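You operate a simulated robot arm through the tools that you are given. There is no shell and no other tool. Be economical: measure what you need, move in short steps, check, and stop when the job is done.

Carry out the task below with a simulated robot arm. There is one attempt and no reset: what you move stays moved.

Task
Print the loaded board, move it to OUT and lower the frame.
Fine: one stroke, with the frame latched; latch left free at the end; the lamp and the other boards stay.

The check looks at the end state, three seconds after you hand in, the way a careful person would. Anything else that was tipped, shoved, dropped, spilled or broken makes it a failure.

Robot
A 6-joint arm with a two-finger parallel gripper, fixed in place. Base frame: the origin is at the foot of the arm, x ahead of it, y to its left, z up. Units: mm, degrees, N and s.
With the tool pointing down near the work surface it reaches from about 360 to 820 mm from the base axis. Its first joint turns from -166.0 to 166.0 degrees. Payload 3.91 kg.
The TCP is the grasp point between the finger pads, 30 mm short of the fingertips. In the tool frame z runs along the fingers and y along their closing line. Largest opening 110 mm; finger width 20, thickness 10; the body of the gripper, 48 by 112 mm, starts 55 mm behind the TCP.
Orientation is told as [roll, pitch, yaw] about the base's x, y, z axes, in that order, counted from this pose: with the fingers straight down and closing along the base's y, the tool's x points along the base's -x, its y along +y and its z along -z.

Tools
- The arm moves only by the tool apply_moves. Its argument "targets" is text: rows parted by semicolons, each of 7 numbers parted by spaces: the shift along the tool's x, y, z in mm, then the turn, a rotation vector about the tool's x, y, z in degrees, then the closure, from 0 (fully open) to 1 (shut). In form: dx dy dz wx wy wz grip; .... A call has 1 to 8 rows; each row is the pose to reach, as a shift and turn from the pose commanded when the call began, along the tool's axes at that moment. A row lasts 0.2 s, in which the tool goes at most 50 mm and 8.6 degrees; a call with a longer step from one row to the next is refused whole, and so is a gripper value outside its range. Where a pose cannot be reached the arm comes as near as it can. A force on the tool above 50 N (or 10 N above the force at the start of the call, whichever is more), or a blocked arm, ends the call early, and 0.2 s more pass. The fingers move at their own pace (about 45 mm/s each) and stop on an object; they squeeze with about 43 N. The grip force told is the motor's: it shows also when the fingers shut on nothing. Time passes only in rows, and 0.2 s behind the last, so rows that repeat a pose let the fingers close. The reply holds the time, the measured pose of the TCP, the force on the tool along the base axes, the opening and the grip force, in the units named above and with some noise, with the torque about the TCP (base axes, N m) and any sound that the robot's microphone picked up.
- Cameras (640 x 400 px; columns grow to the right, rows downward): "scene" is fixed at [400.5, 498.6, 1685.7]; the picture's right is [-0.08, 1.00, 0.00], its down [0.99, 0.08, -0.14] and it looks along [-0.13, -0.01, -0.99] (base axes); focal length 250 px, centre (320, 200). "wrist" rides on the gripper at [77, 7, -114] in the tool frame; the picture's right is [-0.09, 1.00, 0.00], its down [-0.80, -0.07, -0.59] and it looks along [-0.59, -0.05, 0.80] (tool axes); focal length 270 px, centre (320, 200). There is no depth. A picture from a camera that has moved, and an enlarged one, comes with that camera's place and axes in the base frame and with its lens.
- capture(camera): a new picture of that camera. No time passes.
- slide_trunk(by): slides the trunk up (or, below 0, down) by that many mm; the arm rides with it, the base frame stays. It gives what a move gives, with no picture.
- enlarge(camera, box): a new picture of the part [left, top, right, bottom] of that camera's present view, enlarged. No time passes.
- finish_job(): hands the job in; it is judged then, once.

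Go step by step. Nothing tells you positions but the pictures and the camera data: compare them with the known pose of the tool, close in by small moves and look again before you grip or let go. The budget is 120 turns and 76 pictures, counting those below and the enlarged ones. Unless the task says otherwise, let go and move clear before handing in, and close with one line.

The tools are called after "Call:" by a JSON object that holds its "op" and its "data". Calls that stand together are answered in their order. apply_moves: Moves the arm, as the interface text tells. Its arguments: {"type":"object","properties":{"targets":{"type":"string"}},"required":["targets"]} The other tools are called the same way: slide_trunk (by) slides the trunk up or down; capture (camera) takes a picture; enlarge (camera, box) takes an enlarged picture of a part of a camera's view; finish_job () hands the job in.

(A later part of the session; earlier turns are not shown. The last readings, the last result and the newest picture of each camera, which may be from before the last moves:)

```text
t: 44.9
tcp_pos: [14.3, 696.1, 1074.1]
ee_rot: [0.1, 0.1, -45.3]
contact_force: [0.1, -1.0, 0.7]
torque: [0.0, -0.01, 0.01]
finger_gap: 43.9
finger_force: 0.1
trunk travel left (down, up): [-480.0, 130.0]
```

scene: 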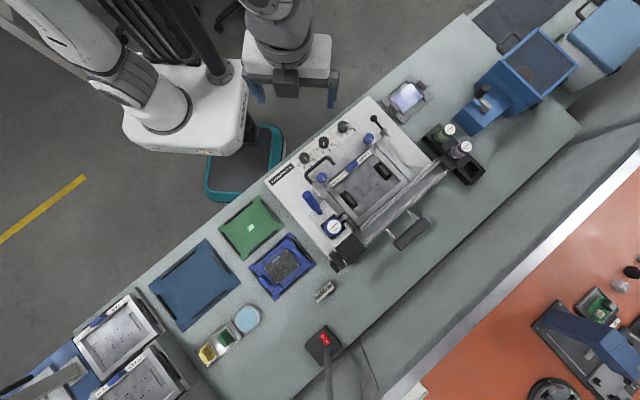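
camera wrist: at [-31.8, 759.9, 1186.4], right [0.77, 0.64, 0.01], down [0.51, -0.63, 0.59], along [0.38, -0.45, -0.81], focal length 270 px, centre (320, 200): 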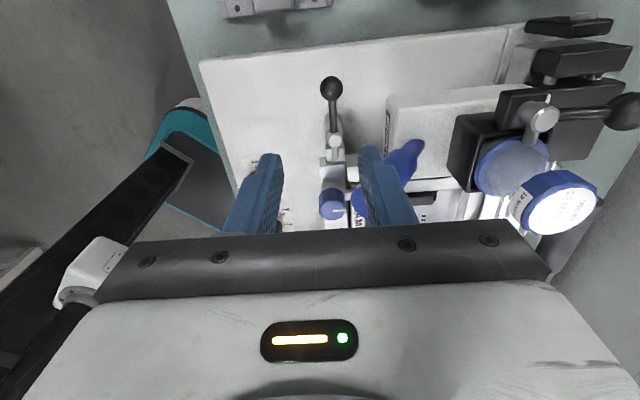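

Call:
{"op": "apply_moves", "data": {"targets": "8 7 0 0 -5 0 0.6; 16 14 0 0 -10 0 0.6; 20 20 10 0 -14 0 0.6; 20 20 30 0 -14 0 0.6; 20 20 50 0 -14 0 0.6; 20 20 50 0 -14 0 0.6"}}

Call:
{"op": "capture", "data": {"camera": "wrist"}}

```text
t: 46.3
tcp_pos: [15.8, 716.7, 1022.8]
ee_rot: [-0.1, -14.0, -45.5]
contact_force: [-1.2, -0.1, 0.2]
torque: [0.0, 0.01, 0.0]
finger_gap: 44.1
finger_force: 0.0
out of reach, approached as far as the arm can: row 2, 3, 4, 5, 6
trunk travel left (down, up): [-480.0, 130.0]
```

```text
36 pictures are left
camera wrist: at [-51.3, 794.5, 1114.2], right [0.77, 0.64, 0.02], down [0.39, -0.5, 0.77], along [0.5, -0.58, -0.64], focal length 270 px, centre (320, 200)
```

wrist: 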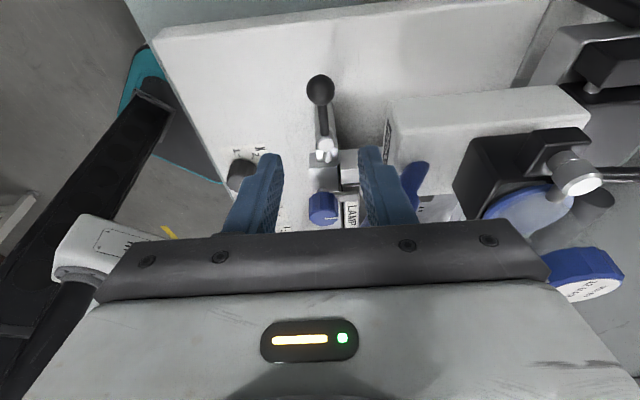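

The tilt is right and the ball is at (18, 718.5, 918). I'll narrow the cage slightly, centre it, then lower with the trunk.

Call:
{"op": "apply_moves", "data": {"targets": "0 0 0 0 0 0 0.7; 0 0 0 0 0 0 0.7"}}

Call:
{"op": "slide_trunk", "data": {"by": -65}}

Call:
{"op": "capture", "data": {"camera": "wrist"}}

```text
t: 46.9
tcp_pos: [16.7, 716.6, 1022.3]
ee_rot: [0.0, -14.0, -45.5]
contact_force: [0.9, -0.4, 0.4]
torque: [0.02, -0.01, 0.01]
finger_gap: 32.7
finger_force: 0.1
trunk travel left (down, up): [-480.0, 130.0]
```

```text
t: 48.0
tcp_pos: [16.0, 716.8, 958.8]
ee_rot: [0.2, -14.1, -45.5]
contact_force: [-0.6, -0.2, 0.7]
torque: [0.01, 0.02, -0.03]
finger_gap: 33.3
finger_force: 0.1
trunk travel left (down, up): [-415.0, 195.0]
```

```text
35 pictures are left
camera wrist: at [-51.2, 793.6, 1050.0], right [0.77, 0.64, 0.02], down [0.39, -0.5, 0.77], along [0.5, -0.58, -0.64], focal length 270 px, centre (320, 200)
```

wrist: 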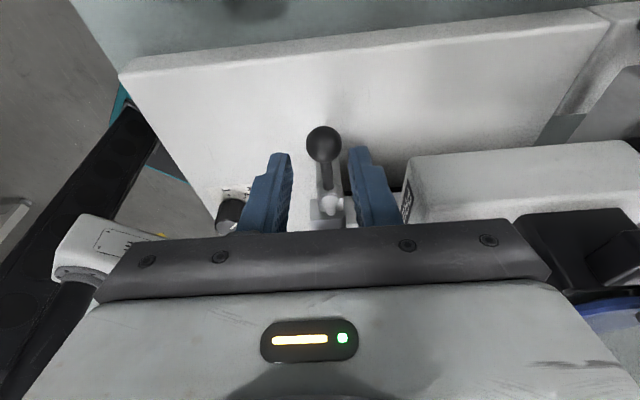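

Call:
{"op": "slide_trunk", "data": {"by": -36}}

Call:
{"op": "capture", "data": {"camera": "wrist"}}

```text
t: 48.8
tcp_pos: [16.6, 716.2, 922.5]
ee_rot: [0.1, -14.0, -45.5]
contact_force: [-0.2, -0.8, 0.5]
torque: [0.0, 0.0, -0.02]
finger_gap: 33.2
finger_force: 0.0
trunk travel left (down, up): [-379.0, 231.0]
```

```text
34 pictures are left
camera wrist: at [-51.2, 793.6, 1014.0], right [0.77, 0.64, 0.02], down [0.39, -0.5, 0.77], along [0.5, -0.58, -0.64], focal length 270 px, centre (320, 200)
```

wrist: 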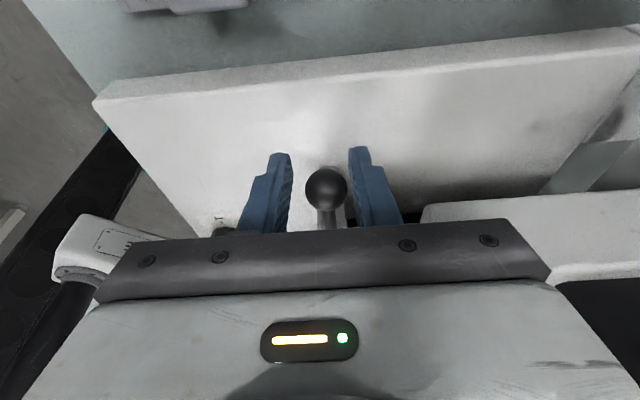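

The ball is caged. Swinging it back counter-clockwise to free the latch.

Call:
{"op": "apply_moves", "data": {"targets": "-0.5 -7.2 0.1 -1.94 0 -7.76 0.7; -1.9 -14.3 0.5 -3.9 0 -15.5 0.7; -4.4 -21.2 1.1 -5.8 0 -23.3 0.7; -7.7 -27.6 1.9 -7.7 0 -31 0.7; -11.8 -33.4 3 -9.7 0 -38.8 0.7; -16.7 -38.6 4.2 -11.6 0 -46.6 0.7; -16.7 -38.6 4.2 -11.6 0 -46.6 0.7"}}

Call:
{"op": "apply_moves", "data": {"targets": "-0.5 -7.2 0.1 -1.94 0 -7.76 0.7; -1.9 -14.3 0.5 -3.9 0 -15.5 0.7; -4.4 -21.2 1.1 -5.8 0 -23.3 0.7; -7.7 -27.6 1.9 -7.7 0 -31 0.7; -11.8 -33.4 3 -9.7 0 -38.8 0.7; -11.8 -33.4 3 -9.7 0 -38.8 0.7"}}

Call:
{"op": "capture", "data": {"camera": "wrist"}}

```text
t: 50.4
tcp_pos: [0.4, 675.5, 921.9]
ee_rot: [0.0, -14.1, 2.8]
contact_force: [0.1, -0.7, -0.2]
torque: [-0.02, -0.01, 0.0]
finger_gap: 33.0
finger_force: 0.1
trunk travel left (down, up): [-379.0, 231.0]
```

```text
t: 51.8
tcp_pos: [14.7, 643.0, 922.7]
ee_rot: [0.0, -14.0, 42.7]
contact_force: [-1.0, 0.6, 0.3]
torque: [0.0, 0.01, 0.02]
finger_gap: 33.1
finger_force: 0.0
trunk travel left (down, up): [-379.0, 231.0]
```

```text
33 pictures are left
camera wrist: at [-65.4, 578.8, 1013.4], right [-0.61, 0.79, 0.02], down [0.51, 0.38, 0.77], along [0.6, 0.48, -0.64], focal length 270 px, centre (320, 200)
```

wrist: 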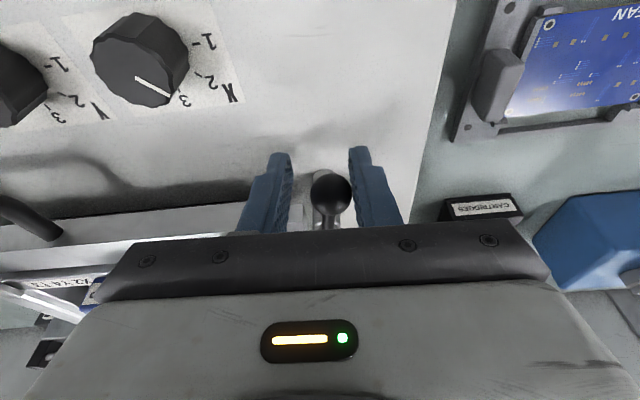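

Almost back at the original free position; one more small nudge, then rise.

Call:
{"op": "apply_moves", "data": {"targets": "-0.5 -7.2 0.1 -1.94 0 -7.76 0.7; -0.5 -7.2 0.1 -1.94 0 -7.76 0.7; -0.5 -7.2 0.1 -1.94 0 -7.76 0.6"}}

Call:
{"op": "apply_moves", "data": {"targets": "0 0 0 0 0 0 0.55; -10 0 -39 0 0 0 0.55; -19 0 -78 0 7 0 0.55; -24 0 -97 0 14 0 0.55; -24 0 -97 0 14 0 0.55"}}

Call:
{"op": "capture", "data": {"camera": "wrist"}}

```text
t: 52.6
tcp_pos: [20.7, 639.2, 921.6]
ee_rot: [0.0, -14.0, 50.7]
contact_force: [0.2, 0.2, -0.5]
torque: [-0.03, -0.01, 0.03]
finger_gap: 43.8
finger_force: 0.0
trunk travel left (down, up): [-379.0, 231.0]
```

```text
t: 53.8
tcp_pos: [20.9, 637.7, 1022.1]
ee_rot: [0.1, 0.0, 50.6]
contact_force: [-0.5, 0.3, -0.5]
torque: [0.0, 0.05, 0.05]
finger_gap: 49.6
finger_force: 0.1
trunk travel left (down, up): [-379.0, 231.0]
```

```text
32 pictures are left
camera wrist: at [-33.9, 582.7, 1136.0], right [-0.71, 0.7, 0.0], down [0.56, 0.57, 0.59], along [0.42, 0.42, -0.8], focal length 270 px, centre (320, 200)
```

wrist: 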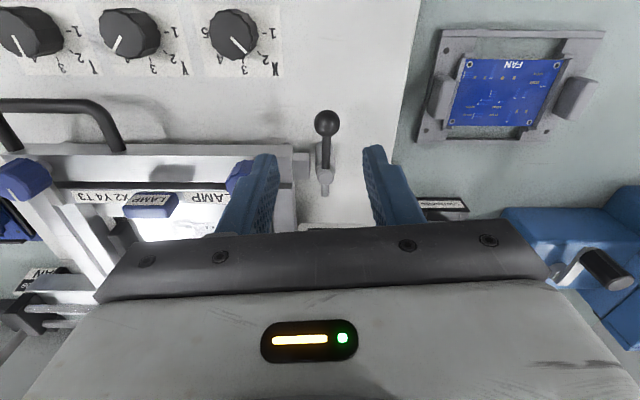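

The latch is back to free. The printer's yaw is about 44°. Next I'll look at the frame's U-handle.

Call:
{"op": "apply_moves", "data": {"targets": "0 -40 0 0 0 0 0.55; 1 -80 0 0 0 0 0.55; 1 -120 0 0 0 0 0.55; 2 -160 0 0 0 0 0.55; 3 -200 0 0 0 0 0.55; 3 -225 0 0 0 0 0.55; 3 -225 0 0 0 0 0.55"}}

Call:
{"op": "capture", "data": {"camera": "wrist"}}

```text
t: 55.4
tcp_pos: [194.4, 493.6, 1020.4]
ee_rot: [0.1, 0.0, 50.7]
contact_force: [0.3, 0.0, -0.3]
torque: [0.01, 0.0, -0.01]
finger_gap: 49.3
finger_force: 0.0
trunk travel left (down, up): [-379.0, 231.0]
```

```text
31 pictures are left
camera wrist: at [139.4, 437.8, 1133.4], right [-0.71, 0.7, 0.0], down [0.56, 0.57, 0.6], along [0.42, 0.43, -0.8], focal length 270 px, centre (320, 200)
```

wrist: 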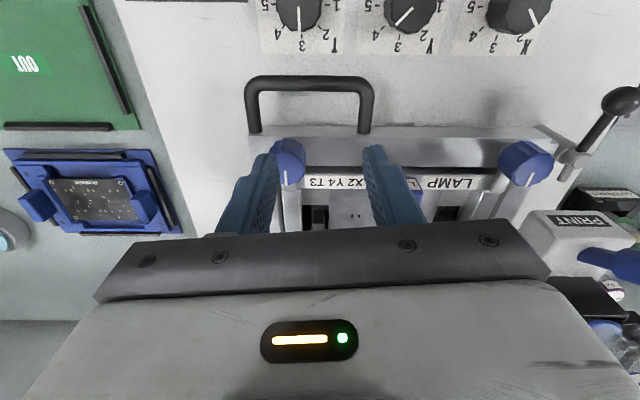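

U-handle bar: from (219, 440) to (149, 503) at z ≈ 911, standing about 43 mm in front of the frame. I'll raise the trunk for lifting room and turn the gripper to straddle the bar front to back.

Call:
{"op": "slide_trunk", "data": {"by": 110}}

Call:
{"op": "apply_moves", "data": {"targets": "6 -2 0 0 0 8.2 0.6; 12 -4 0 0 0 16.4 0.7; 18 -6 0 0 0 24.6 0.73; 24 -7 0 0 0 32.8 0.73; 24 -7 0 0 0 41 0.73; 24 -7 0 0 0 49.2 0.73; 24 -7 0 0 0 57.4 0.73; 24 -7 0 0 0 65.6 0.73"}}

Call:
{"op": "apply_moves", "data": {"targets": "0 0 20 0 0 8 0.73; 0 0 50 0 0 16 0.73; 0 0 80 0 0 24 0.73; 0 0 100 0 0 30 0.73; 0 0 100 0 0 30 0.73"}}

Call:
{"op": "capture", "data": {"camera": "wrist"}}

```text
t: 56.8
tcp_pos: [193.6, 493.8, 1130.1]
ee_rot: [0.1, 0.0, 50.6]
contact_force: [0.1, 0.3, -0.2]
torque: [-0.02, 0.0, -0.01]
finger_gap: 49.8
finger_force: 0.0
trunk travel left (down, up): [-489.0, 121.0]
```

```text
t: 58.6
tcp_pos: [184.3, 470.0, 1129.1]
ee_rot: [0.1, 0.0, -15.2]
contact_force: [0.9, 1.1, -1.2]
torque: [0.0, -0.02, 0.0]
finger_gap: 29.6
finger_force: 0.0
trunk travel left (down, up): [-489.0, 121.0]
```

```text
t: 59.8
tcp_pos: [183.3, 469.9, 1029.9]
ee_rot: [-0.1, -0.1, -45.1]
contact_force: [0.4, -0.7, 0.7]
torque: [-0.02, 0.02, 0.01]
finger_gap: 29.4
finger_force: 0.0
trunk travel left (down, up): [-489.0, 121.0]
```

```text
30 pictures are left
camera wrist: at [133.1, 529.9, 1143.0], right [0.77, 0.64, 0.0], down [0.52, -0.62, 0.59], along [0.38, -0.46, -0.8], focal length 270 px, centre (320, 200)
```

wrist: 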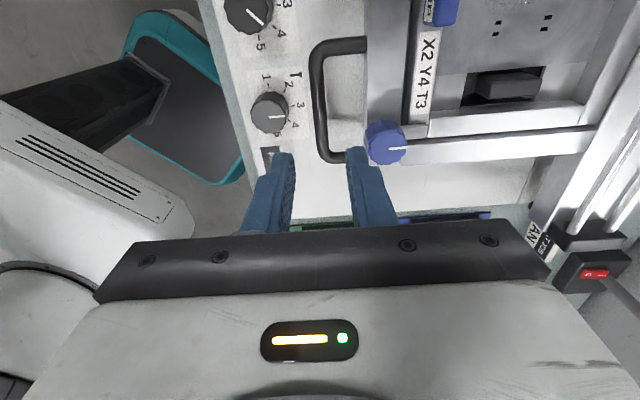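

The bar lies between the fingers. Descending onto it.

Call:
{"op": "apply_moves", "data": {"targets": "5 0 40 0 0 0 0.73; 5 0 75 0 0 0 0.73; 5 0 95 0 0 0 0.73; 5 0 112 0 0 0 0.73; 5 0 112 0 0 0 0.73"}}

Call:
{"op": "capture", "data": {"camera": "wrist"}}

```text
t: 61.0
tcp_pos: [180.8, 474.5, 917.6]
ee_rot: [0.1, 0.0, -45.1]
contact_force: [-0.4, 0.4, 0.4]
torque: [0.03, 0.02, 0.0]
finger_gap: 29.8
finger_force: 0.0
trunk travel left (down, up): [-489.0, 121.0]
```

```text
29 pictures are left
camera wrist: at [129.9, 533.4, 1030.5], right [0.77, 0.64, 0.0], down [0.52, -0.62, 0.59], along [0.38, -0.46, -0.8], focal length 270 px, centre (320, 200)
```

wrist: 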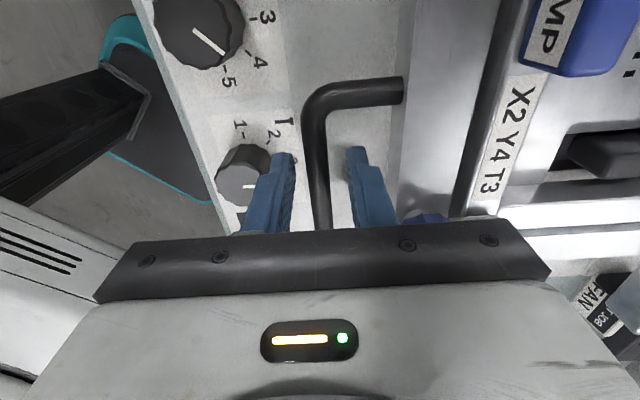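

Closing on the bar, then testing a small vertical lift.

Call:
{"op": "apply_moves", "data": {"targets": "0 0 0 0 0 0 0.95; 0 0 0 0 0 0 0.95; 0 0 0 0 0 0 0.95; 0 0 -3 0 0 0 0.95; 0 0 -8 0 0 0 0.95; 0 0 -14 0 0 0 0.95; 0 0 -20 0 0 0 0.95"}}

```text
t: 62.6
tcp_pos: [181.1, 475.0, 937.4]
ee_rot: [0.0, 0.1, -44.9]
contact_force: [1.8, 2.5, -4.4]
torque: [0.27, 0.19, 0.93]
finger_gap: 11.7
finger_force: 45.0
trunk travel left (down, up): [-489.0, 121.0]
```

The frame lifts easily (about 4 N). I'll follow an estimated hinge arc of radius about 240 mm, watching forces.

Call:
{"op": "apply_moves", "data": {"targets": "0 2.6 -12.3 0 0 0 0.95; 0 5.7 -24.5 0 0 0 0.95; 0 9.5 -36.4 0 0 0 0.95; 0 13.9 -48.2 0 0 0 0.95; 0 13.9 -48.2 0 0 0 0.95"}}

```text
t: 63.8
tcp_pos: [186.5, 481.1, 988.5]
ee_rot: [0.0, -0.1, -45.1]
contact_force: [-33.1, -30.3, 7.5]
torque: [-0.18, 0.63, 0.79]
finger_gap: 11.6
finger_force: 45.1
trunk travel left (down, up): [-489.0, 121.0]
```

The radius is larger, about 304 mm. Continuing on the corrected arc.

Call:
{"op": "apply_moves", "data": {"targets": "0 -5 0 0 0 0 0.95; 0 -1.7 -15.3 0 0 0 0.95; 0 3.2 -30.5 0 0 0 0.95; 0 8.9 -45.3 0 0 0 0.95; 0 15.4 -59.9 0 0 0 0.95; 0 15.4 -59.9 0 0 0 0.95"}}

```text
t: 65.2
tcp_pos: [200.8, 495.7, 1045.7]
ee_rot: [0.1, 0.1, -45.0]
contact_force: [-2.9, -10.0, 2.4]
torque: [0.08, 0.14, 0.85]
finger_gap: 11.9
finger_force: 45.1
trunk travel left (down, up): [-489.0, 121.0]
```

Fit converges (R ≈ 292 mm, now about 26°). Continuing.

Call:
{"op": "apply_moves", "data": {"targets": "0 6.7 -14.9 0 0 0 0.95; 0 15.8 -30.3 0 0 0 0.95; 0 25.9 -45 0 0 0 0.95; 0 36.8 -59.1 0 0 0 0.95; 0 48.5 -72.5 0 0 0 0.95; 0 61 -85.2 0 0 0 0.95; 0 74.4 -97 0 0 0 0.95; 0 74.4 -97 0 0 0 0.95"}}

```text
t: 67.0
tcp_pos: [254.0, 548.4, 1142.5]
ee_rot: [0.1, 0.0, -45.0]
contact_force: [-3.2, 5.0, -3.2]
torque: [0.34, 0.29, 0.62]
finger_gap: 11.5
finger_force: 45.0
trunk travel left (down, up): [-489.0, 121.0]
```

At 50° with low force. Continuing toward 70°.

Call:
{"op": "apply_moves", "data": {"targets": "0 16.1 -12.6 0 0 0 0.95; 0 33 -23.9 0 0 0 0.95; 0 50.6 -34.1 0 0 0 0.95; 0 68.9 -43.1 0 0 0 0.95; 0 87.8 -50.7 0 0 0 0.95; 0 87.8 -50.7 0 0 0 0.95"}}

Call:
{"op": "enlarge", "data": {"camera": "scene", "box": [250, 80, 450, 280]}}

```text
t: 68.4
tcp_pos: [314.3, 608.6, 1189.1]
ee_rot: [-0.6, -0.1, -45.0]
contact_force: [-21.4, -19.3, -39.2]
torque: [-0.07, 0.5, 0.26]
finger_gap: 11.6
finger_force: 45.3
trunk travel left (down, up): [-489.0, 121.0]
```

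```text
2.00 times, centred on (350, 180) of scene
camera zoom: at [400.5, 498.6, 1685.7], right [-0.08, 1.0, 0.0], down [0.99, 0.08, -0.14], along [-0.13, -0.01, -0.99], focal length 499 px, centre (260, 240)
```

zoom: 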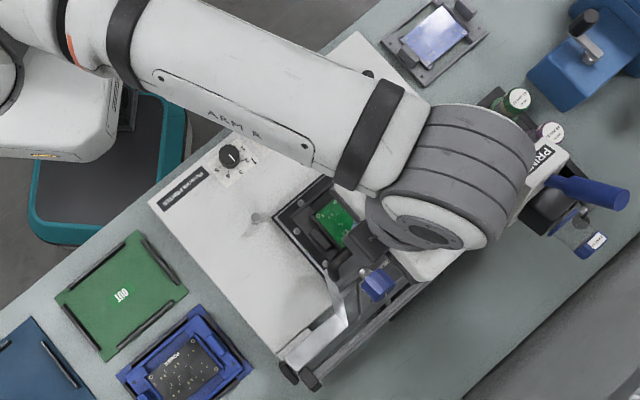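

The frame (with the print head) is at about 70°, apparently at its stop, and reveals a green board. I'll ease off slightly to feel whether it holds itself.

Call:
{"op": "apply_moves", "data": {"targets": "0 -3 3 0 0 0 0.95; 0 -5 5 0 0 0 0.95; 0 -5 5 0 0 0 0.95; 0 -5 5 0 0 0 0.95"}}

```text
t: 69.4
tcp_pos: [313.2, 607.8, 1189.7]
ee_rot: [0.2, 0.1, -45.1]
contact_force: [-2.7, 8.6, -2.5]
torque: [-0.11, -0.54, 0.34]
finger_gap: 11.6
finger_force: 45.2
trunk travel left (down, up): [-489.0, 121.0]
```

Forces are near zero, so it seems balanced. I'll loosen slightly as a caged test.

Call:
{"op": "apply_moves", "data": {"targets": "0 0 0 0 0 0 0.8; 0 0 0 0 0 0 0.8; 0 0 0 0 0 0 0.8; 0 0 0 0 0 0 0.8"}}

Call:
{"op": "capture", "data": {"camera": "wrist"}}

```text
t: 70.4
tcp_pos: [313.9, 604.1, 1188.1]
ee_rot: [0.0, 0.1, -45.1]
contact_force: [-0.3, -0.8, 0.1]
torque: [-0.01, 0.03, 0.01]
finger_gap: 22.0
finger_force: 0.0
trunk travel left (down, up): [-489.0, 121.0]
```

```text
27 pictures are left
camera wrist: at [263.1, 664.4, 1302.1], right [0.77, 0.64, 0.0], down [0.52, -0.62, 0.59], along [0.38, -0.46, -0.8], focal length 270 px, centre (320, 200)
```

wrist: 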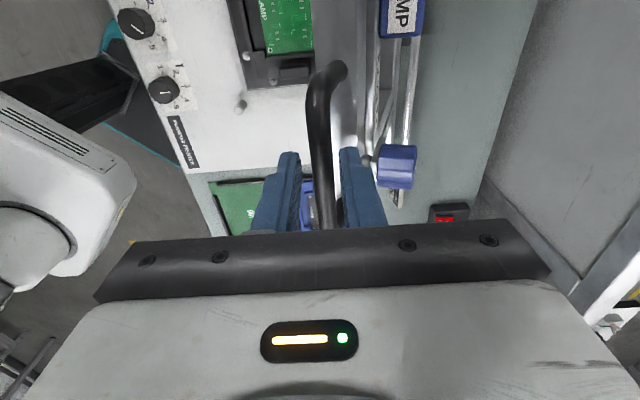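

The frame holds on its own. The board reads LAMP. Raising straight off the handle with the trunk.

Call:
{"op": "slide_trunk", "data": {"by": 60}}

Call:
{"op": "apply_moves", "data": {"targets": "0 -40 0 0 0 -7 0.8; 0 -80 0 0 0 -14 0.8; 0 -120 0 0 0 -21 0.8; 0 -160 0 0 0 -28 0.8; 0 -200 0 0 0 -35 0.8; 0 -230 0 0 0 -42 0.8; 0 -230 0 0 0 -49 0.8"}}

Call:
{"op": "capture", "data": {"camera": "wrist"}}

Call:
{"op": "enlarge", "data": {"camera": "scene", "box": [290, 100, 490, 280]}}

```text
t: 71.4
tcp_pos: [313.9, 605.6, 1247.9]
ee_rot: [0.1, 0.0, -45.0]
contact_force: [0.1, -0.9, -0.5]
torque: [0.06, 0.01, -0.03]
finger_gap: 21.8
finger_force: 0.0
trunk travel left (down, up): [-549.0, 61.0]
```

```text
t: 73.0
tcp_pos: [150.8, 443.0, 1248.3]
ee_rot: [0.0, -0.1, 4.1]
contact_force: [0.5, -0.1, -0.1]
torque: [-0.01, 0.0, -0.01]
finger_gap: 22.0
finger_force: 0.0
trunk travel left (down, up): [-549.0, 61.0]
```

```text
26 pictures are left
camera wrist: at [72.2, 444.1, 1362.8], right [0.02, 1.0, 0.0], down [0.8, -0.01, 0.59], along [0.59, -0.01, -0.8], focal length 270 px, centre (320, 200)
```

wrist: 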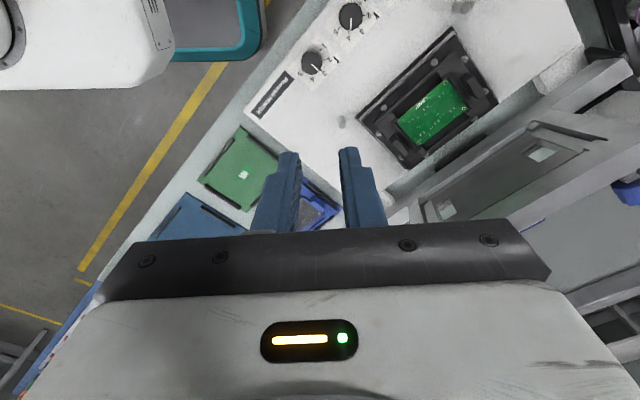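

```text
2.22 times, centred on (390, 190) of scene
camera zoom: at [400.5, 498.6, 1685.7], right [-0.08, 1.0, 0.0], down [0.99, 0.08, -0.14], along [-0.13, -0.01, -0.99], focal length 554 px, centre (164, 222)
```

zoom: 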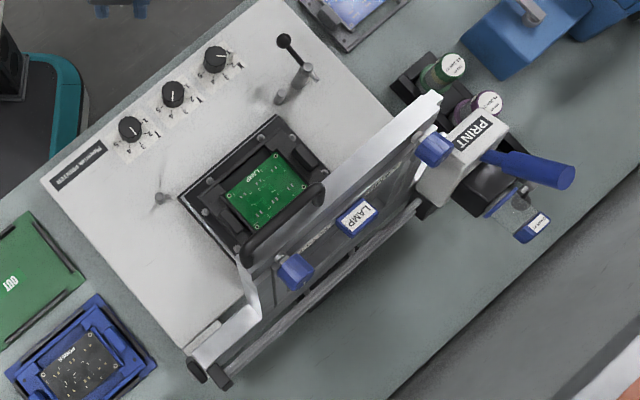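

The LAMP board sits in its nest at about (235, 640, 884). I'll bring the camera in for a close look, staying in front of the raised frame.

Call:
{"op": "apply_moves", "data": {"targets": "-8 24 20 0 0 -6 0.5; -16 48 50 0 0 -12 0.3; -24 72 80 0 0 -18 0.1; -32 96 110 0 0 -24 0; -40 120 140 0 0 -30 0; -49 149 170 0 0 -36 0; -49 149 208 0 0 -41 0; -49 149 208 0 0 -41 0"}}

Call:
{"op": "enlarge", "data": {"camera": "wrist", "box": [200, 60, 440, 220]}}

```text
t: 74.8
tcp_pos: [187.1, 598.4, 1042.0]
ee_rot: [0.2, 0.0, 44.9]
contact_force: [-0.2, 0.1, 0.1]
torque: [0.01, 0.03, 0.02]
finger_gap: 110.1
finger_force: 0.0
trunk travel left (down, up): [-549.0, 61.0]
```

```text
2.50 times, centred on (320, 140) of wrist
camera zoom: at [127.2, 547.6, 1155.3], right [-0.64, 0.77, 0.0], down [0.62, 0.52, 0.6], along [0.46, 0.38, -0.8], focal length 676 px, centre (320, 350)
```

zoom: 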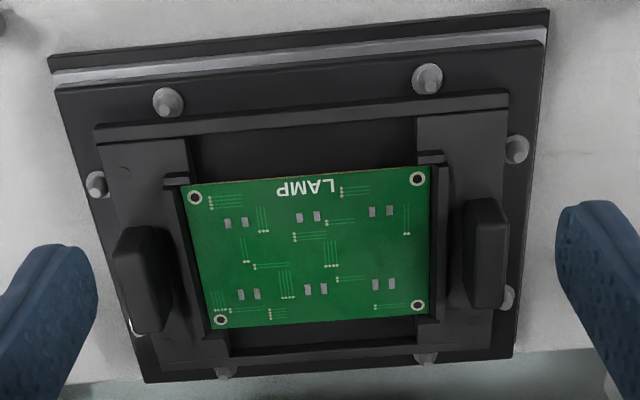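

The board shows fresh paste. It sits in a black carrier located by studs, with two upright lugs. The OUT and POWER plates have matching rails, so I plan to move the carrier by a lug. I'll hover over the left lug with a forward tilt to keep clear of the raised frame.

Call:
{"op": "apply_moves", "data": {"targets": "-10 -14 0 0 -4 0 0; -20 -28 0 0 -8 0 0; -30 -42 0 0 -12 0 0.2; -40 -56 0 0 -14 0 0.4; -50 -70 20 0 -14 0 0.5; -56 -84 40 0 -14 0 0.5; -56 -84 50 0 -14 0 0.5; -56 -84 50 0 -14 0 0.5"}}

Call:
{"op": "capture", "data": {"camera": "wrist"}}

```text
t: 76.6
tcp_pos: [288.8, 576.4, 991.9]
ee_rot: [0.0, -13.9, 45.0]
contact_force: [1.0, 0.5, -0.1]
torque: [0.0, 0.02, 0.0]
finger_gap: 54.8
finger_force: 0.1
trunk travel left (down, up): [-549.0, 61.0]
```

```text
23 pictures are left
camera wrist: at [210.8, 508.7, 1083.0], right [-0.64, 0.77, 0.02], down [0.5, 0.4, 0.77], along [0.58, 0.51, -0.64], focal length 270 px, centre (320, 200)
```

wrist: 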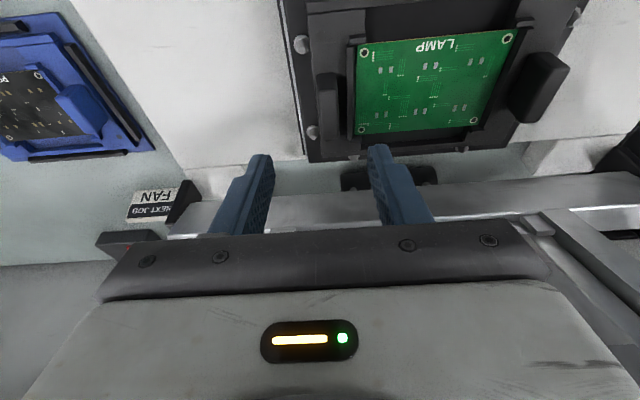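

The left lug is at about (287, 585). I'll align laterally, narrow the fingers and lower partway.

Call:
{"op": "apply_moves", "data": {"targets": "3 4 12 0 0 0 0.6; 6 7.5 24 0 0 0 0.7; 9 7.5 36 0 0 0 0.72; 10.5 7.5 42 0 0 0 0.72; 10.5 7.5 42 0 0 0 0.72"}}

Call:
{"op": "capture", "data": {"camera": "wrist"}}

```text
t: 77.8
tcp_pos: [283.1, 580.0, 945.8]
ee_rot: [0.1, -14.0, 45.0]
contact_force: [0.2, -1.2, 0.7]
torque: [0.0, 0.01, 0.01]
finger_gap: 31.0
finger_force: 0.0
trunk travel left (down, up): [-549.0, 61.0]
```

```text
22 pictures are left
camera wrist: at [204.6, 512.2, 1038.6], right [-0.64, 0.77, 0.02], down [0.5, 0.4, 0.77], along [0.58, 0.51, -0.64], focal length 270 px, centre (320, 200)
```

wrist: 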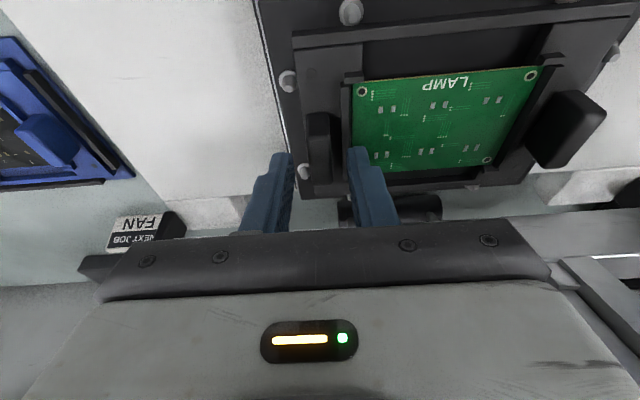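

Fingers straddle the lug, and the studs either side confirm q is centred. Descending vertically to the grip height.

Call:
{"op": "apply_moves", "data": {"targets": "2.4 -0.5 9.7 0 0 0 0.72; 4.8 -1 19 0 0 0 0.72; 6.5 -1 26 0 0 0 0.72; 6.5 -1 26 0 0 0 0.72"}}

Call:
{"op": "enlarge", "data": {"camera": "wrist", "box": [220, 80, 420, 230]}}

```text
t: 78.5
tcp_pos: [284.1, 584.0, 933.5]
ee_rot: [0.6, -15.1, 44.8]
contact_force: [-2.1, -6.0, 22.8]
torque: [0.07, 0.31, 0.17]
finger_gap: 29.4
finger_force: 0.1
trunk travel left (down, up): [-549.0, 61.0]
stopped in row 3: the force on the tool passed its limit at 57 N (the readings are from after the stop); the commanded pose is now the measured one
```

```text
2.67 times, centred on (320, 155) of wrist
camera zoom: at [205.6, 513.8, 1023.7], right [-0.64, 0.76, 0.03], down [0.49, 0.38, 0.78], along [0.59, 0.52, -0.62], focal length 721 px, centre (320, 320)
```

zoom: 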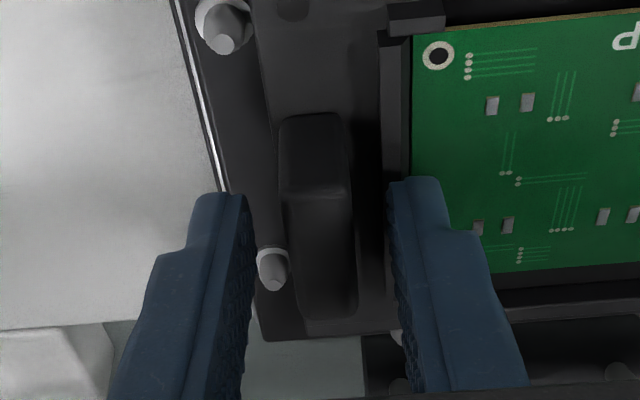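

The right finger touched the strip beside the board, so I have about 13 mm of lug to grip above it. I'll rise 3 mm, centre on the lug and close.

Call:
{"op": "apply_moves", "data": {"targets": "-1 0 -3.5 0 0 0 0.72; -1 -3 -3.5 0 0 0 0.72; -1 -3 -3.5 0 0 0 0.9; -1 -3 -3.5 0 0 0 0.95; -1 -3 -3.5 0 0 0 0.95; -1 -3 -3.5 0 0 0 0.95"}}

Call:
{"op": "enlarge", "data": {"camera": "wrist", "box": [220, 80, 420, 230]}}

```text
t: 80.0
tcp_pos: [287.5, 580.8, 933.6]
ee_rot: [0.4, -14.9, 45.0]
contact_force: [-6.9, 5.3, 11.3]
torque: [0.27, 0.11, 0.14]
finger_gap: 13.2
finger_force: 43.3
trunk travel left (down, up): [-549.0, 61.0]
```

```text
2.67 times, centred on (320, 155) of wrist
camera zoom: at [208.0, 512.1, 1023.8], right [-0.64, 0.76, 0.03], down [0.49, 0.39, 0.78], along [0.58, 0.52, -0.63], focal length 721 px, centre (320, 320)
```

zoom: 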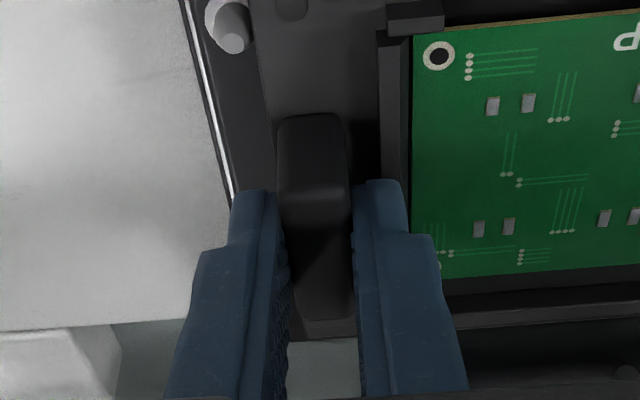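

Lug gripped (13 mm). Gentle test lift.

Call:
{"op": "apply_moves", "data": {"targets": "-0.8 0 -3 0 0 0 0.95; -1.5 0 -6 0 0 0 0.95; -2.5 0 -9.5 0 0 0 0.95; -3.5 0 -13.5 0 0 0 0.95; -3.5 0 -13.5 0 0 0 0.95"}}

Call:
{"op": "capture", "data": {"camera": "wrist"}}

```text
t: 81.2
tcp_pos: [289.1, 581.1, 947.0]
ee_rot: [0.4, -14.7, 44.9]
contact_force: [-0.6, 0.2, 0.2]
torque: [-0.05, -0.04, 0.01]
finger_gap: 13.2
finger_force: 43.1
trunk travel left (down, up): [-549.0, 61.0]
```

```text
19 pictures are left
camera wrist: at [209.6, 512.6, 1037.8], right [-0.64, 0.76, 0.03], down [0.49, 0.39, 0.78], along [0.58, 0.52, -0.63], focal length 270 px, centre (320, 200)
```

wrist: 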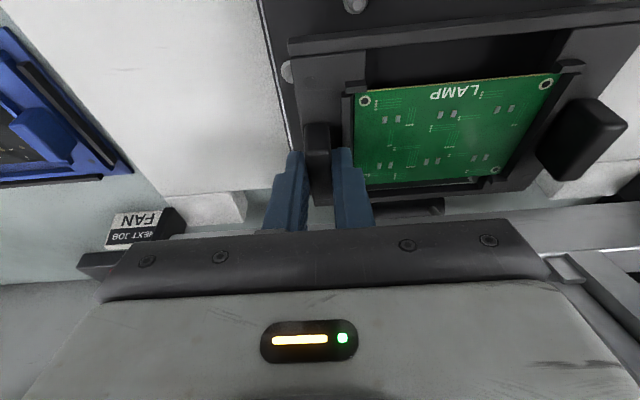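

The carrier lifts with the board and stays level. Raising further, then I'll look at the OUT plate.

Call:
{"op": "apply_moves", "data": {"targets": "-4 0 -15 0 0 0 0.95; -8 0 -30 0 0 0 0.95; -12 0 -45 0 0 0 0.95; -16 0 -60 0 0 0 0.95; -16 0 -60 0 0 0 0.95"}}

Call:
{"op": "enlarge", "data": {"camera": "scene", "box": [200, 170, 320, 300]}}

Call:
{"op": "capture", "data": {"camera": "wrist"}}

```text
t: 82.3
tcp_pos: [287.9, 581.4, 1009.0]
ee_rot: [0.4, -14.7, 44.9]
contact_force: [-0.6, 0.4, -1.1]
torque: [-0.05, -0.07, 0.0]
finger_gap: 12.9
finger_force: 43.2
trunk travel left (down, up): [-549.0, 61.0]
```

```text
3.08 times, centred on (260, 235) of scene
camera zoom: at [400.5, 498.6, 1685.7], right [-0.08, 1.0, 0.0], down [0.99, 0.08, -0.14], along [-0.13, -0.01, -0.99], focal length 768 px, centre (505, 92)
```

zoom: 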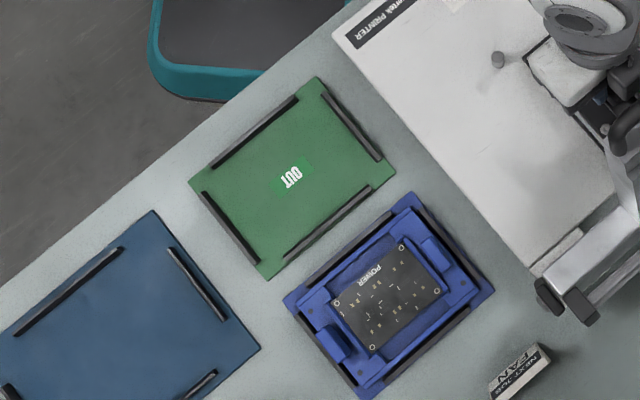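

```text
17 pictures are left
camera wrist: at [209.3, 512.8, 1100.1], right [-0.64, 0.76, 0.03], down [0.49, 0.39, 0.78], along [0.58, 0.52, -0.63], focal length 270 px, centre (320, 200)
```

wrist: 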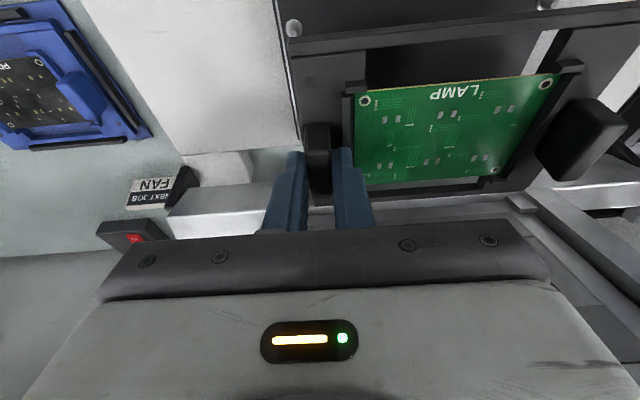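

The carrier rides level. The OUT plate centre is at about (403, 257.5, 814) with the same 45° orientation. Carrying it across at this height.

Call:
{"op": "apply_moves", "data": {"targets": "9.1 -24 -2.4 0 0 0 0.95; 18.2 -48 -4.8 0 0 0 0.95; 27.3 -72 -7.2 0 0 0 0.95; 36.4 -96 -9.5 0 0 0 0.95; 45.5 -120 -12 0 0 0 0.95; 54.6 -144 -14.3 0 0 0 0.95; 63.7 -168 -16.7 0 0 0 0.95; 72.8 -192.5 -19 0 0 0 0.95"}}

Call:
{"op": "apply_moves", "data": {"targets": "9.1 -24 -2.4 0 0 0 0.95; 18.2 -48 -4.8 0 0 0 0.95; 27.3 -72 -7.2 0 0 0 0.95; 36.4 -96 -9.5 0 0 0 0.95; 45.5 -120 -12 0 0 0 0.95; 54.6 -144 -14.3 0 0 0 0.95; 63.7 -168 -16.7 0 0 0 0.95; 72.8 -192.5 -19 0 0 0 0.95"}}

Call:
{"op": "capture", "data": {"camera": "wrist"}}

```text
t: 84.2
tcp_pos: [370.1, 390.7, 1008.7]
ee_rot: [0.3, -14.8, 44.9]
contact_force: [0.4, -0.2, -1.2]
torque: [-0.07, -0.05, 0.01]
finger_gap: 12.7
finger_force: 43.0
trunk travel left (down, up): [-549.0, 61.0]
```

```text
t: 86.0
tcp_pos: [452.3, 202.3, 1006.9]
ee_rot: [0.4, -14.7, 44.8]
contact_force: [-0.1, 0.2, -1.7]
torque: [-0.01, -0.09, -0.01]
finger_gap: 13.0
finger_force: 43.2
trunk travel left (down, up): [-549.0, 61.0]
```

```text
16 pictures are left
camera wrist: at [373.6, 133.0, 1096.1], right [-0.64, 0.76, 0.03], down [0.49, 0.39, 0.78], along [0.58, 0.52, -0.63], focal length 270 px, centre (320, 200)
```

wrist: 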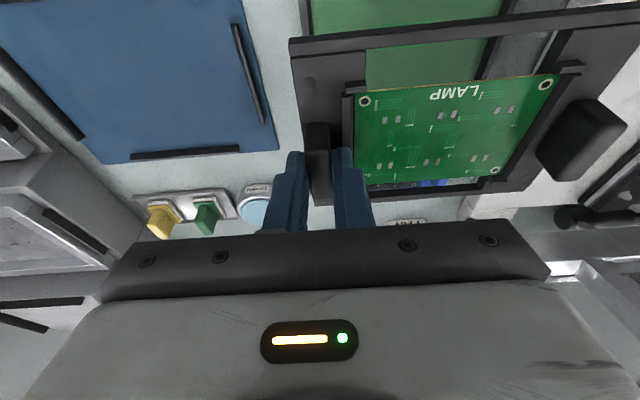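

The carrier is above OUT. I'll lower about 90 mm and check rail alignment with a zoomed view.

Call:
{"op": "apply_moves", "data": {"targets": "5 0 20 0 0 0 0.95; 10 0 40 0 0 0 0.95; 15 0 60 0 0 0 0.95; 20 0 76 0 0 0 0.95; 22.9 0 87 0 0 0 0.95; 22.9 0 87 0 0 0 0.95"}}

Call:
{"op": "capture", "data": {"camera": "wrist"}}

Call:
{"op": "enlarge", "data": {"camera": "scene", "box": [210, 180, 310, 280]}}

```text
t: 87.3
tcp_pos: [452.6, 201.9, 915.5]
ee_rot: [0.5, -14.6, 44.9]
contact_force: [-0.5, 0.4, -1.6]
torque: [-0.05, -0.05, 0.02]
finger_gap: 13.2
finger_force: 43.1
trunk travel left (down, up): [-549.0, 61.0]
```

```text
15 pictures are left
camera wrist: at [374.1, 133.3, 1006.7], right [-0.64, 0.76, 0.03], down [0.49, 0.39, 0.78], along [0.58, 0.52, -0.63], focal length 270 px, centre (320, 200)
```

wrist: 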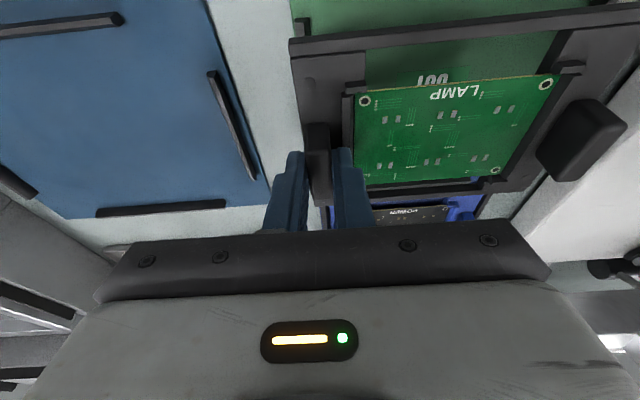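

```text
4.00 times, centred on (260, 230) of scene
camera zoom: at [400.5, 498.6, 1685.7], right [-0.08, 1.0, 0.0], down [0.99, 0.08, -0.14], along [-0.13, -0.01, -0.99], focal length 998 px, centre (560, 80)
```

zoom: 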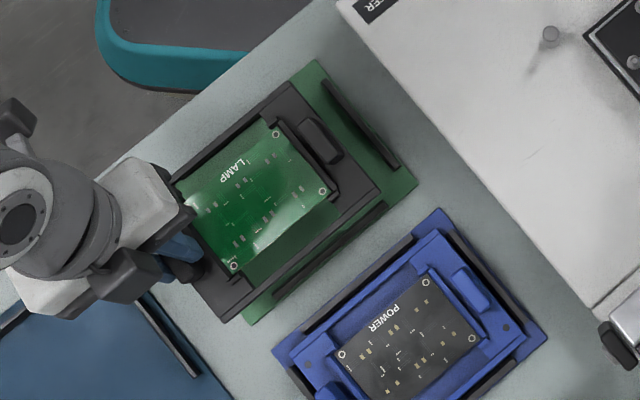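

Both cameras agree the carrier needs about +9 mm laterally and about 3 mm toward the front. Correcting and lowering to just above the rails.

Call:
{"op": "apply_moves", "data": {"targets": "2.9 5 -0.8 0 0 0 0.95; 2.9 9.5 -0.8 0 0 0 0.95; 6 9.5 11 0 0 0 0.95; 9 9.5 22 0 0 0 0.95; 11.5 9.5 31 0 0 0 0.95; 11.5 9.5 31 0 0 0 0.95"}}

Call:
{"op": "enlarge", "data": {"camera": "wrist", "box": [260, 0, 640, 220]}}

Call:
{"op": "enlarge", "data": {"camera": "scene", "box": [210, 190, 290, 270]}}

```text
t: 88.8
tcp_pos: [443.8, 207.4, 884.1]
ee_rot: [0.5, -14.7, 44.9]
contact_force: [-0.2, -0.2, -0.1]
torque: [-0.08, -0.05, 0.01]
finger_gap: 13.2
finger_force: 43.5
trunk travel left (down, up): [-549.0, 61.0]
```

```text
1.68 times, centred on (450, 110) of wrist
camera zoom: at [364.8, 138.7, 973.9], right [-0.64, 0.76, 0.03], down [0.49, 0.39, 0.78], along [0.58, 0.52, -0.63], focal length 455 px, centre (101, 352)
```

zoom: 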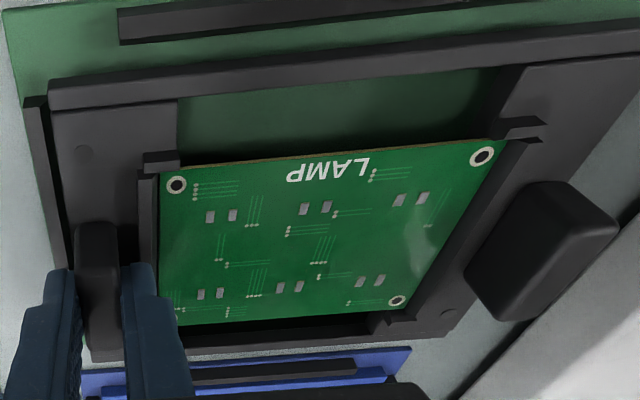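

```text
5.00 times, centred on (250, 230) of scene
camera zoom: at [400.5, 498.6, 1685.7], right [-0.08, 1.0, 0.0], down [0.99, 0.08, -0.14], along [-0.13, -0.01, -0.99], focal length 1248 px, centre (670, 50)
```

zoom: 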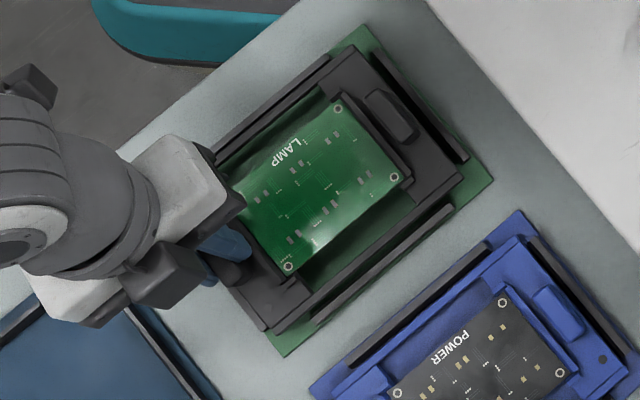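

Nearly centred: the gaps look even front to back. I'll magnify the right rail edge to judge the lateral clearance.

Call:
{"op": "enlarge", "data": {"camera": "scene", "box": [252, 188, 292, 228]}}

```text
10.00 times, centred on (272, 208) of scene
camera zoom: at [400.5, 498.6, 1685.7], right [-0.08, 1.0, 0.0], down [0.99, 0.08, -0.14], along [-0.13, -0.01, -0.99], focal length 2495 px, centre (800, 120)
```

zoom: 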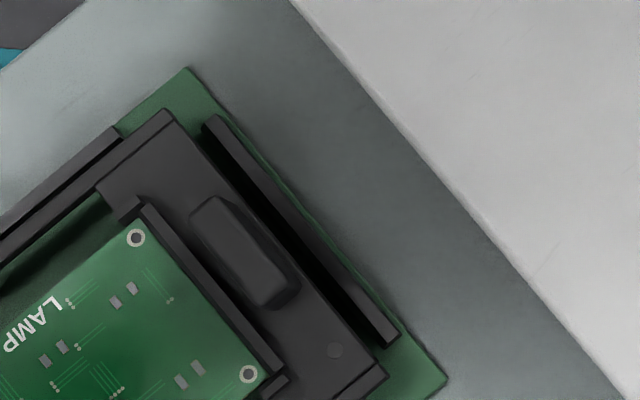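

Right gap about 3 mm and left about 3.4 mm after landing: well centred. Lowering gently to contact.

Call:
{"op": "apply_moves", "data": {"targets": "1.3 0 4.8 0 0 0 0.95; 2.5 0 9.7 0 0 0 0.95; 3.3 0 12.6 0 0 0 0.95; 4 0 15.5 0 0 0 0.95; 4.6 0 17.4 0 0 0 0.95; 5 0 19.3 0 0 0 0.95; 5 0 19.3 0 0 0 0.95"}}

```text
t: 90.1
tcp_pos: [444.1, 209.0, 869.9]
ee_rot: [0.3, -15.5, 44.9]
contact_force: [-8.2, -5.2, 34.0]
torque: [-0.8, 1.15, 0.02]
finger_gap: 13.1
finger_force: 42.7
trunk travel left (down, up): [-549.0, 61.0]
stopped in row 6: the force on the tool passed its limit at 55 N (the readings are from after the stop); the commanded pose is now the measured one
```

Contact at TCP z ≈ 870. I'll check whether it is down on the plate or on a rail.

Call:
{"op": "enlarge", "data": {"camera": "scene", "box": [232, 200, 292, 250]}}

Call:
{"op": "enlarge", "data": {"camera": "wrist", "box": [260, 0, 640, 220]}}

```text
8.00 times, centred on (262, 225) of scene
camera zoom: at [400.5, 498.6, 1685.7], right [-0.08, 1.0, 0.0], down [0.99, 0.08, -0.14], along [-0.13, -0.01, -0.99], focal length 1996 px, centre (784, 0)
```

zoom: 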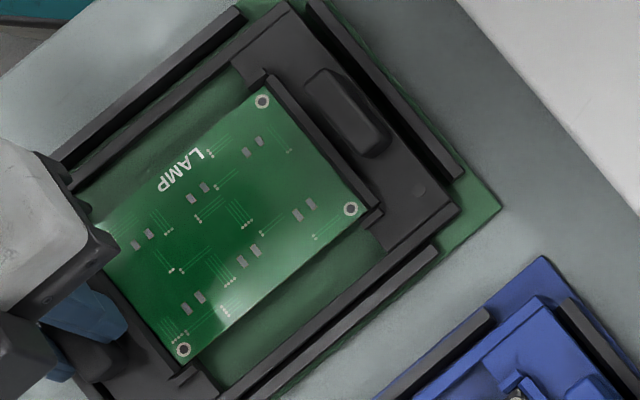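

```text
1.68 times, centred on (450, 110) of wrist
camera zoom: at [365.5, 138.5, 958.7], right [-0.64, 0.76, 0.03], down [0.49, 0.38, 0.79], along [0.59, 0.52, -0.62], focal length 455 px, centre (101, 352)
```

zoom: 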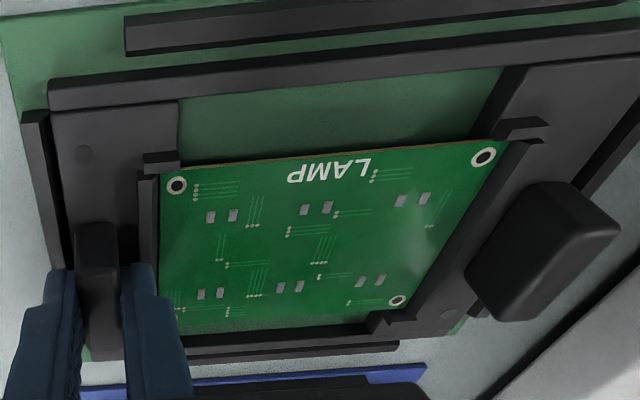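

The carrier is between all four rails. Relieving the press and releasing slowly.

Call:
{"op": "apply_moves", "data": {"targets": "-0.5 0 -1.8 0 0 0 0.95; -0.7 0 -2.6 0 0 0 0.95; -0.7 0 -2.6 0 0 0 0.85; -0.7 0 -2.6 0 0 0 0.8; -0.7 0 -2.6 0 0 0 0.78; -0.7 0 -2.6 0 0 0 0.78"}}

Call:
{"op": "apply_moves", "data": {"targets": "-4 0 -15 0 0 0 0.78; -10 0 -38 0 0 0 0.78; -18 0 -68 0 0 0 0.78; -26 0 -100 0 0 0 0.78; -36 0 -140 0 0 0 0.78; -46 0 -180 0 0 0 0.78"}}

Call:
{"op": "enlarge", "data": {"camera": "scene", "box": [210, 190, 290, 270]}}

Call:
{"op": "capture", "data": {"camera": "wrist"}}

```text
t: 91.5
tcp_pos: [445.3, 207.9, 869.2]
ee_rot: [0.4, -15.2, 44.9]
contact_force: [1.1, -5.4, 9.1]
torque: [-0.07, 0.1, 0.06]
finger_gap: 21.7
finger_force: 0.0
trunk travel left (down, up): [-549.0, 61.0]
```

```text
t: 92.9
tcp_pos: [443.7, 206.2, 1055.6]
ee_rot: [0.3, -15.1, 44.9]
contact_force: [-0.7, -1.0, 0.3]
torque: [-0.03, -0.01, -0.02]
finger_gap: 24.5
finger_force: 0.1
trunk travel left (down, up): [-549.0, 61.0]
```

```text
5.00 times, centred on (250, 230) of scene
camera zoom: at [400.5, 498.6, 1685.7], right [-0.08, 1.0, 0.0], down [0.99, 0.08, -0.14], along [-0.13, -0.01, -0.99], focal length 1248 px, centre (670, 50)
```

zoom: 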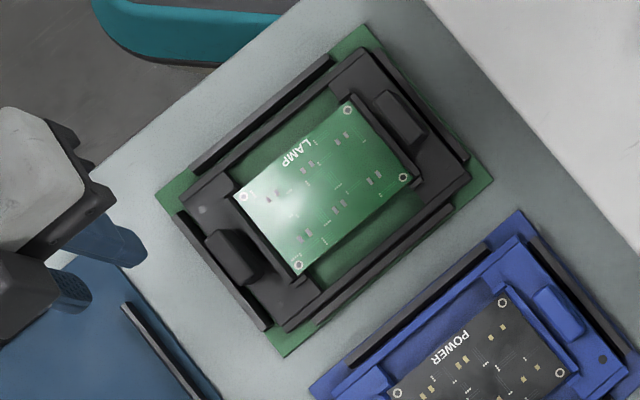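

```text
7 pictures are left
camera wrist: at [365.0, 137.2, 1145.3], right [-0.64, 0.77, 0.03], down [0.49, 0.38, 0.78], along [0.59, 0.52, -0.62], focal length 270 px, centre (320, 200)
```

wrist: 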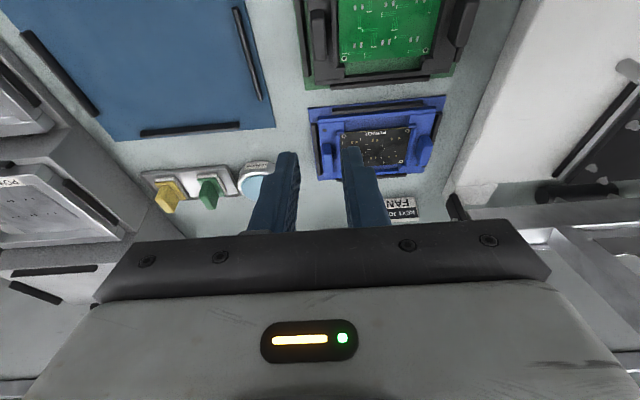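

The carrier with the board is seated inside the OUT rails. Now back to the frame handle: rise, level the tool and travel.

Call:
{"op": "apply_moves", "data": {"targets": "-10 0 -38 0 5 0 0.8; -20 0 -76 0 10 0 0.8; -30 0 -114 0 15 0 0.8; -40 0 -151 0 15 0 0.8; -51 0 -188 0 15 0 0.8; -51 0 -188 0 15 0 0.8"}}

Call:
{"op": "apply_moves", "data": {"targets": "5 46.8 0 0 0 5 0.8; 10 93.6 0 0 0 10 0.8; 15 140.4 0 0 0 15 0.8; 20 187.2 0 0 0 20 0.8; 25 234 0 0 0 25 0.8; 30 281 0 0 0 30 0.8; 35 328 0 0 0 35 0.8; 40 374 0 0 0 41 0.8"}}

```text
t: 94.3
tcp_pos: [446.3, 205.3, 1250.3]
ee_rot: [0.4, 0.0, 45.0]
contact_force: [-0.4, -0.1, -0.1]
torque: [-0.03, 0.01, 0.01]
finger_gap: 22.1
finger_force: 0.0
trunk travel left (down, up): [-549.0, 61.0]
```

```text
t: 96.1
tcp_pos: [150.5, 445.0, 1250.2]
ee_rot: [0.3, 0.1, 3.8]
contact_force: [-0.1, 0.6, 0.7]
torque: [0.01, -0.03, -0.05]
finger_gap: 21.7
finger_force: 0.2
trunk travel left (down, up): [-549.0, 61.0]
```

Call:
{"op": "apply_moves", "data": {"targets": "-25 21 0 0 0 7 0.8; -50 42 0 0 0 14 0.8; -75 64 0 0 0 21 0.8; -100 85 0 0 0 28 0.8; -125 107 0 0 0 35 0.8; -150 128 0 0 0 42 0.8; -173.6 148.5 0 0 0 48.8 0.8; -173.6 148.5 0 0 0 48.8 0.75"}}

Call:
{"op": "capture", "data": {"camera": "wrist"}}

```text
t: 97.9
tcp_pos: [315.0, 602.3, 1252.4]
ee_rot: [0.0, 0.4, -44.9]
contact_force: [-0.1, -0.6, 0.1]
torque: [0.0, 0.0, 0.01]
finger_gap: 27.3
finger_force: 0.1
trunk travel left (down, up): [-549.0, 61.0]
```

```text
6 pictures are left
camera wrist: at [265.5, 660.6, 1367.1], right [0.77, 0.64, 0.0], down [0.52, -0.62, 0.59], along [0.38, -0.45, -0.81], focal length 270 px, centre (320, 200)
```

wrist: 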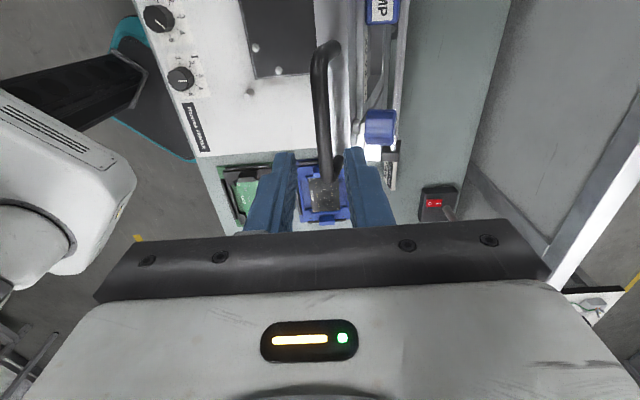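

The bar is between the fingers. Descending and gripping it.

Call:
{"op": "apply_moves", "data": {"targets": "0 1 20 0 0 0 0.75; 0 1 40 0 0 0 0.75; 0 1 62 0 0 0 0.75; 0 1 62 0 0 0 0.95; 0 1 62 0 0 0 0.95; 0 1 62 0 0 0 0.95"}}

```text
t: 99.3
tcp_pos: [316.1, 604.3, 1189.4]
ee_rot: [0.1, 0.3, -44.8]
contact_force: [1.0, 1.8, -1.9]
torque: [0.12, 0.1, 0.16]
finger_gap: 11.8
finger_force: 44.6
trunk travel left (down, up): [-549.0, 61.0]
```

Gripped. Lowering back along the arc.

Call:
{"op": "apply_moves", "data": {"targets": "0 -18.7 8 0 0 0 0.95; 0 -36.9 17.2 0 0 0 0.95; 0 -54.4 27.7 0 0 0 0.95; 0 -71.1 39.4 0 0 0 0.95; 0 -86.9 52.2 0 0 0 0.95; 0 -86.9 52.2 0 0 0 0.95"}}

```text
t: 100.7
tcp_pos: [254.6, 541.9, 1138.2]
ee_rot: [0.0, 0.4, -44.9]
contact_force: [-12.4, 6.4, 3.6]
torque: [0.04, 0.19, 0.39]
finger_gap: 11.5
finger_force: 45.3
trunk travel left (down, up): [-549.0, 61.0]
```

Call:
{"op": "apply_moves", "data": {"targets": "1 -14.9 13.9 0 0 0 0.95; 1.5 -28.8 28.8 0 0 0 0.95; 1.5 -41.6 44.6 0 0 0 0.95; 1.5 -53.3 61.3 0 0 0 0.95; 1.5 -63.8 78.8 0 0 0 0.95; 1.5 -73.1 97 0 0 0 0.95; 1.5 -73.1 97 0 0 0 0.95"}}

```text
t: 102.3
tcp_pos: [202.6, 489.1, 1041.1]
ee_rot: [0.1, 0.3, -44.7]
contact_force: [-8.9, -11.1, 4.2]
torque: [-0.55, -0.1, 0.69]
finger_gap: 11.6
finger_force: 45.4
trunk travel left (down, up): [-549.0, 61.0]
```

Call:
{"op": "apply_moves", "data": {"targets": "0 -9 18.7 0 0 0 0.95; 0 -15.6 38 0 0 0 0.95; 0 -20.9 57.7 0 0 0 0.95; 0 -23.9 72.7 0 0 0 0.95; 0 -26.2 87.8 0 0 0 0.95; 0 -27.3 97.9 0 0 0 0.95; 0 -28 108.1 0 0 0 0.95; 0 -28 108.1 0 0 0 0.95"}}

Call:
{"op": "apply_moves", "data": {"targets": "0 0 4 0 0 0 0.95; 0 0 8 0 0 0 0.95; 0 0 12 0 0 0 0.95; 0 0 16 0 0 0 0.95; 0 0 18 0 0 0 0.95; 0 0 18 0 0 0 0.95"}}

```text
t: 104.1
tcp_pos: [183.1, 471.6, 932.2]
ee_rot: [0.1, 0.5, -44.9]
contact_force: [9.3, -11.9, -5.1]
torque: [-0.37, -0.35, 0.83]
finger_gap: 11.8
finger_force: 44.7
trunk travel left (down, up): [-549.0, 61.0]
```

```text
t: 105.5
tcp_pos: [183.2, 471.0, 918.3]
ee_rot: [0.5, 0.6, -44.9]
contact_force: [6.0, -11.4, 39.2]
torque: [-0.12, -0.03, 0.89]
finger_gap: 11.9
finger_force: 45.1
trunk travel left (down, up): [-549.0, 61.0]
```

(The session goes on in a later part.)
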